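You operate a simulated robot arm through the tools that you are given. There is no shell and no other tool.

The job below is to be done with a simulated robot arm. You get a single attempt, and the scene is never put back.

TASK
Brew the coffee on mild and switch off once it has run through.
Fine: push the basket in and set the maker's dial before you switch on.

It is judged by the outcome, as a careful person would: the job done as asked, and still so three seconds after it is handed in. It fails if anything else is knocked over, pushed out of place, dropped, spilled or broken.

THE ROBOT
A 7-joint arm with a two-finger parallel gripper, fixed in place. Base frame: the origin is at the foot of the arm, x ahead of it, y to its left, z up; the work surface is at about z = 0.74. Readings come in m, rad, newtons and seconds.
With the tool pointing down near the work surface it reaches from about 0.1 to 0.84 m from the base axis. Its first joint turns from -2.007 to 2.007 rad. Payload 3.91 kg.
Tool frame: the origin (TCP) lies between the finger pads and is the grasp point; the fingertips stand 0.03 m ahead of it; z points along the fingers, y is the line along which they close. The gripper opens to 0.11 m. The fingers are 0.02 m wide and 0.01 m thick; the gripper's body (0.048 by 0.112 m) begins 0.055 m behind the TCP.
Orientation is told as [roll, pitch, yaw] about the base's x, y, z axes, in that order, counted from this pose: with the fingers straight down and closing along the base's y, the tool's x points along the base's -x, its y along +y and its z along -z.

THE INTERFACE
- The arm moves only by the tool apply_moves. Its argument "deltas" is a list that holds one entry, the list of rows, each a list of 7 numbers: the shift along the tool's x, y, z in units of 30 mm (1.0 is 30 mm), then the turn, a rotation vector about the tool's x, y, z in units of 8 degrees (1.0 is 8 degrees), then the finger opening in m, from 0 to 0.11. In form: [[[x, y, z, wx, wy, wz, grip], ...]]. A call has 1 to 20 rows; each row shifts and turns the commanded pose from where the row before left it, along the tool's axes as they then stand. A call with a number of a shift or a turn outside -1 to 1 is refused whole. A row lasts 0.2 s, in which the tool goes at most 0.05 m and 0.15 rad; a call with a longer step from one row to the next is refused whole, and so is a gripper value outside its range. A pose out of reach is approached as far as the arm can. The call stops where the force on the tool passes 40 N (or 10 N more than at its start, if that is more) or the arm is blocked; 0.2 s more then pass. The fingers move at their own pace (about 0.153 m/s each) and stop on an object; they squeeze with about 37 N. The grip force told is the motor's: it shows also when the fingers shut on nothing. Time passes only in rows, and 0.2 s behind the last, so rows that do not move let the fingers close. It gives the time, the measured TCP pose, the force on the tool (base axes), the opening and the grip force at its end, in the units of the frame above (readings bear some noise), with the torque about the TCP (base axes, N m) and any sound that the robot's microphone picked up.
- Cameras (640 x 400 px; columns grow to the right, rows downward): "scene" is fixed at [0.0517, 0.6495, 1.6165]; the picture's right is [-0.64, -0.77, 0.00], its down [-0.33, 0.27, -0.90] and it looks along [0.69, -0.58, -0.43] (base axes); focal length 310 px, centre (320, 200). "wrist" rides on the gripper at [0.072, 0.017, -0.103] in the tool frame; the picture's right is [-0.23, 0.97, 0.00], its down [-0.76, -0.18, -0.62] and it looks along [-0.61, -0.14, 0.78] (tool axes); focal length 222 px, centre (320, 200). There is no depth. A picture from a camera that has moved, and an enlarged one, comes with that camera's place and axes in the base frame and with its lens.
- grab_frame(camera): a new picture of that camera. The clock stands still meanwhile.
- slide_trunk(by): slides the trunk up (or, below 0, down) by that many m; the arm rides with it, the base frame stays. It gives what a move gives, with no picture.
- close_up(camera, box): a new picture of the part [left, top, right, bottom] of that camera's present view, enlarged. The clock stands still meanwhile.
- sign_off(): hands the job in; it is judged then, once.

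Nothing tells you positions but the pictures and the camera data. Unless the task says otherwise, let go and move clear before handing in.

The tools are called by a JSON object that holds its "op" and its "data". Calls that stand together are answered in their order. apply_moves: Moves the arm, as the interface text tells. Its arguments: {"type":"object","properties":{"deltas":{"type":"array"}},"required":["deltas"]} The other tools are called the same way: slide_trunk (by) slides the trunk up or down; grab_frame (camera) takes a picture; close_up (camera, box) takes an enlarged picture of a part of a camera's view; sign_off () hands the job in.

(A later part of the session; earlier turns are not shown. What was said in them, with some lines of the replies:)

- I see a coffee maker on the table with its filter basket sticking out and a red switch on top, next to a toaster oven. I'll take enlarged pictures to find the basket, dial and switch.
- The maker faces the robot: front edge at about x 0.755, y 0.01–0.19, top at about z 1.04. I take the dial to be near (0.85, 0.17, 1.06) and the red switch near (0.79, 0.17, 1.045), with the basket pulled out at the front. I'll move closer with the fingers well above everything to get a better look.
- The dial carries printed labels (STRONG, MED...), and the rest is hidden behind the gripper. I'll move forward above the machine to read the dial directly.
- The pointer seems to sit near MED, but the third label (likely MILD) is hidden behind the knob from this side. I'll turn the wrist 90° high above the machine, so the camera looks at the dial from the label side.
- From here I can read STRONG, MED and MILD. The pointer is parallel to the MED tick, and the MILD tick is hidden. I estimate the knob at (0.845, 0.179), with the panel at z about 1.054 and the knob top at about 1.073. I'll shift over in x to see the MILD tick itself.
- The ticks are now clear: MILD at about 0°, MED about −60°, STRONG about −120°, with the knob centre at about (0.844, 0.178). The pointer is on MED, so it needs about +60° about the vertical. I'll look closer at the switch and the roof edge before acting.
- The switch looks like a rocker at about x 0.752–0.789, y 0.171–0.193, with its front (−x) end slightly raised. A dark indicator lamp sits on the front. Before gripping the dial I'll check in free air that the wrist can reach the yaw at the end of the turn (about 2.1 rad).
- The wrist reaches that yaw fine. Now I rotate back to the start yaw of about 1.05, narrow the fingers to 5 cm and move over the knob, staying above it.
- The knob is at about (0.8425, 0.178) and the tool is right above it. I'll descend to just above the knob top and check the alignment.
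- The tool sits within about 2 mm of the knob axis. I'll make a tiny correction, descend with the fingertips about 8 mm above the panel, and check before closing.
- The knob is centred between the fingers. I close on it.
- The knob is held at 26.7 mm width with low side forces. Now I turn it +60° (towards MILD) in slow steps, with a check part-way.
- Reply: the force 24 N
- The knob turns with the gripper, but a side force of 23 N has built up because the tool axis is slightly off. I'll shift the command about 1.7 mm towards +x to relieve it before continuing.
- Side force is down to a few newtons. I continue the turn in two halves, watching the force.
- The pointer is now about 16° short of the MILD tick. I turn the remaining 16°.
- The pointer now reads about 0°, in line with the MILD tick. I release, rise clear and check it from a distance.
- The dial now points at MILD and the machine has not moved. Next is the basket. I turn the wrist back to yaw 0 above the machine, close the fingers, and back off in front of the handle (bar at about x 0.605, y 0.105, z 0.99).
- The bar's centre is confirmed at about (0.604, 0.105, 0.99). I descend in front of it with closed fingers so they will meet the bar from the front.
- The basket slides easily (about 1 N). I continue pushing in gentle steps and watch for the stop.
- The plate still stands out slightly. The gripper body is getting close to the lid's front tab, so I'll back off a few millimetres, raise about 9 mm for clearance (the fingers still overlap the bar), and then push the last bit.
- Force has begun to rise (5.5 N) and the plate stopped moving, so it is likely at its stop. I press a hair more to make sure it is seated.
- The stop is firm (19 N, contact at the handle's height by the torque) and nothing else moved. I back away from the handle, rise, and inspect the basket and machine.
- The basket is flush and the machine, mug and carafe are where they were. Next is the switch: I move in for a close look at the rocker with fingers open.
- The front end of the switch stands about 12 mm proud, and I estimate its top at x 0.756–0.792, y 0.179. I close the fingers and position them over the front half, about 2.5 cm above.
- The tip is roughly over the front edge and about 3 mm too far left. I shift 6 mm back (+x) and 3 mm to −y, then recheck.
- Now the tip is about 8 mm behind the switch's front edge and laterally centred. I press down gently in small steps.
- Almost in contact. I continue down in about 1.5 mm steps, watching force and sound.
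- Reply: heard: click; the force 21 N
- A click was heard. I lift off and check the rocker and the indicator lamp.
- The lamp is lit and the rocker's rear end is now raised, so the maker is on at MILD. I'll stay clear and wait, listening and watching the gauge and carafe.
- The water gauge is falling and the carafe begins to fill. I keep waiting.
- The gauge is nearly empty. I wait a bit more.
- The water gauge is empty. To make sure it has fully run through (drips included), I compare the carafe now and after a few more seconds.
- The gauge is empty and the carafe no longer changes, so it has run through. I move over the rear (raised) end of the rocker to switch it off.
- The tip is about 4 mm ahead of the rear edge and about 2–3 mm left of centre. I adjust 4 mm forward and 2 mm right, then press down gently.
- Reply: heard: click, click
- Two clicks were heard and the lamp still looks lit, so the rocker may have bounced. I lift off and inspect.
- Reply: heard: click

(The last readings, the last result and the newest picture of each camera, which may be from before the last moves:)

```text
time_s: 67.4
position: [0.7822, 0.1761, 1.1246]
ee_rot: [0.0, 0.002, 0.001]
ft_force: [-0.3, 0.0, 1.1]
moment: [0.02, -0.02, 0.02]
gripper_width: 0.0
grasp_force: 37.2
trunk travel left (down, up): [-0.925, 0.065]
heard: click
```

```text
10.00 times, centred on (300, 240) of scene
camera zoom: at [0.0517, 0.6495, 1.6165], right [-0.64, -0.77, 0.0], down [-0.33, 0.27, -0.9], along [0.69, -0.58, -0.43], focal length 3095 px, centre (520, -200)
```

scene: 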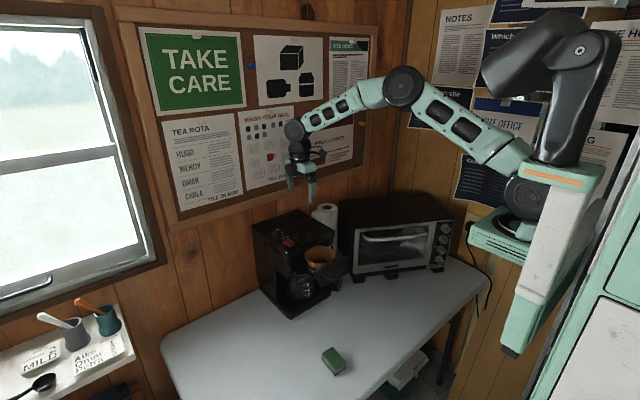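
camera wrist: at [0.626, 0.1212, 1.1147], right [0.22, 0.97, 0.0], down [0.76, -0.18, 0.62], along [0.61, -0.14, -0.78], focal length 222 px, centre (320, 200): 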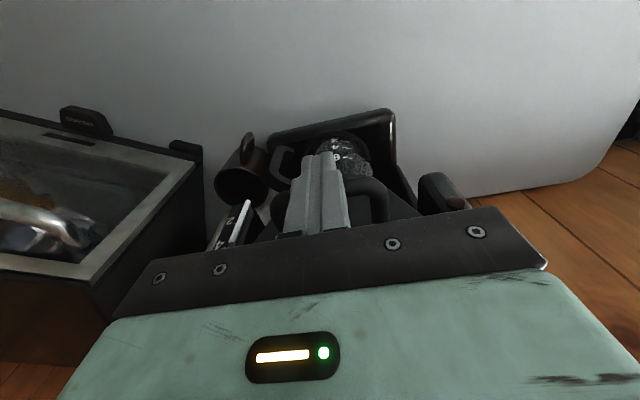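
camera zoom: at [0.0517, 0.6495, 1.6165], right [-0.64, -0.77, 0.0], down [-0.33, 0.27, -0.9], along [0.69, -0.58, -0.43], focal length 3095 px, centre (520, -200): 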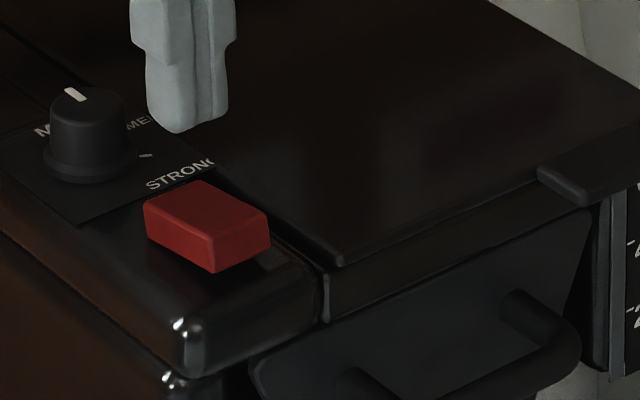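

The lamp is off and the rocker is back in its original off position. I rise and retreat clear, then check the whole scene again.

{"op": "apply_moves", "data": {"deltas": [[[0, 0, -1, 0, 0, 0, 0.0], [0, 0, -1, 0, 0, 0, 0.0], [0.9, 0, -0.9, 0, 0, 0, 0.03], [0.9, 0, -0.9, 0, 0, 0, 0.06], [1, 0, -0.3, 0, 0, 0, 0.1], [1, 0, -0.3, 0, 0, 0, 0.1], [1, 0, 0, 0, 0, 0, 0.1], [1, 0, 0, 0, 0, 0, 0.1], [1, 0, 0, 0, 0, 0, 0.1], [1, 0, 0, 0, 0, 0, 0.1], [0, 0, 0, 0, 0, 0, 0.1]]]}}

{"op": "grab_frame", "data": {"camera": "scene"}}

{"op": "grab_frame", "data": {"camera": "wrist"}}

{"op": "close_up", "data": {"camera": "scene", "box": [250, 205, 360, 300]}}

{"op": "close_up", "data": {"camera": "scene", "box": [270, 220, 310, 250]}}

```text
time_s: 69.8
position: [0.5491, 0.176, 1.2581]
ee_rot: [-0.001, 0.001, 0.003]
ft_force: [0.2, -0.8, -0.2]
moment: [0.01, -0.01, -0.01]
gripper_width: 0.1002
grasp_force: 0.0
trunk travel left (down, up): [-0.925, 0.065]
```

```text
taken
```

scene: 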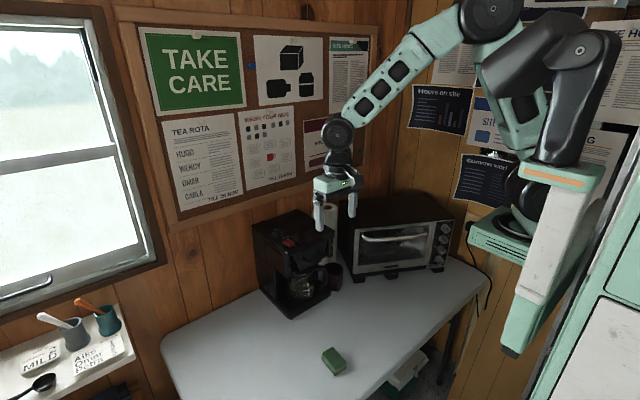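

```text
taken
camera wrist: at [0.4776, 0.1938, 1.3619], right [0.22, 0.97, 0.0], down [0.76, -0.18, 0.62], along [0.61, -0.14, -0.78], focal length 222 px, centre (320, 200)
```

wrist: 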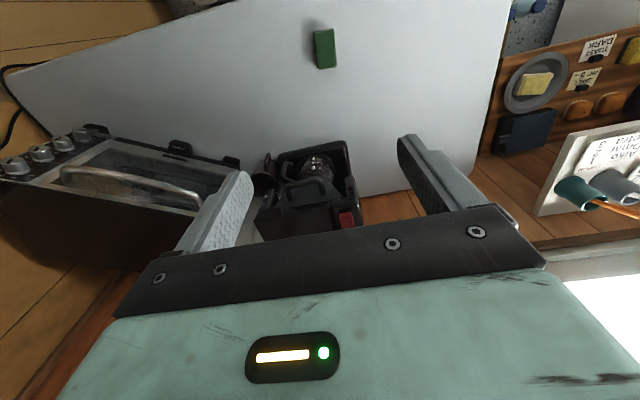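

```text
4.21 times, centred on (305, 252) of scene
camera zoom: at [0.0517, 0.6495, 1.6165], right [-0.64, -0.77, 0.0], down [-0.33, 0.27, -0.9], along [0.69, -0.58, -0.43], focal length 1303 px, centre (383, -21)
```

zoom: 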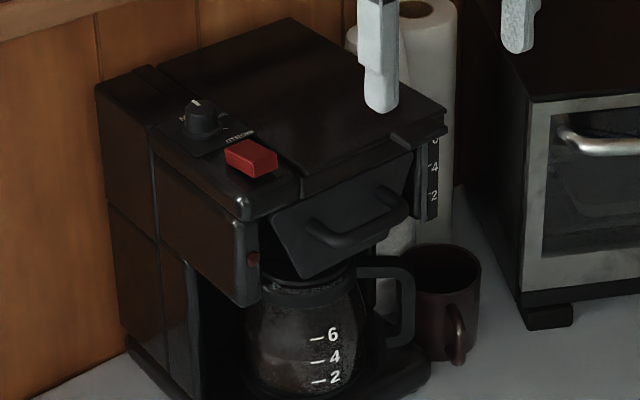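

```text
13.33 times, centred on (290, 235) of scene
camera zoom: at [0.0517, 0.6495, 1.6165], right [-0.64, -0.77, 0.0], down [-0.33, 0.27, -0.9], along [0.69, -0.58, -0.43], focal length 4127 px, centre (720, -267)
```

zoom: 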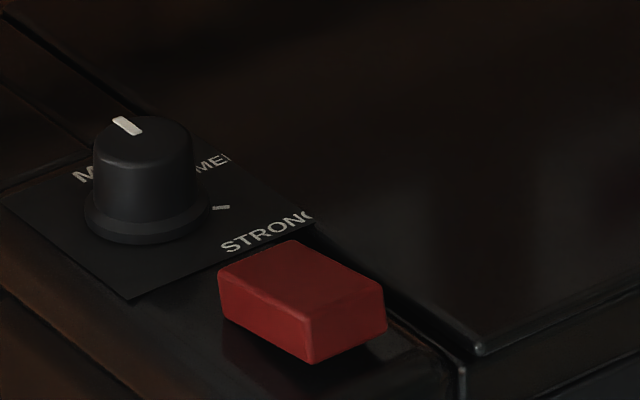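

The dial is on MILD, the basket is in, the water has run through, and the switch is off with the lamp dark. The mug, carafe, oven and sponge are where they were and the arm is clear, so I hand in the job.

{"op": "sign_off", "data": {}}

```text
The job is handed in.
```

The coffee was brewed on mild and the maker is switched off; I've handed the job in.

- **Basket:** I pushed it in until it sat flush with the front of the maker.
- **Dial:** it was on MED, so I turned it to MILD before switching on.
- **Brewing:** I pressed the front of the rocker and the lamp came on. I waited until the water gauge was empty and the carafe looked the same for another four seconds.
- **Switching off:** I heard three clicks while pressing the rear of the rocker, so it may have flicked back on for a moment. It ended in the off position with the lamp dark, and still was when I checked after moving away.

I couldn't clearly see the coffee level through the dark carafe, so "run through" rests on the empty gauge and the steady carafe. In the last pictures nothing else had moved, and the arm was clear of the maker.
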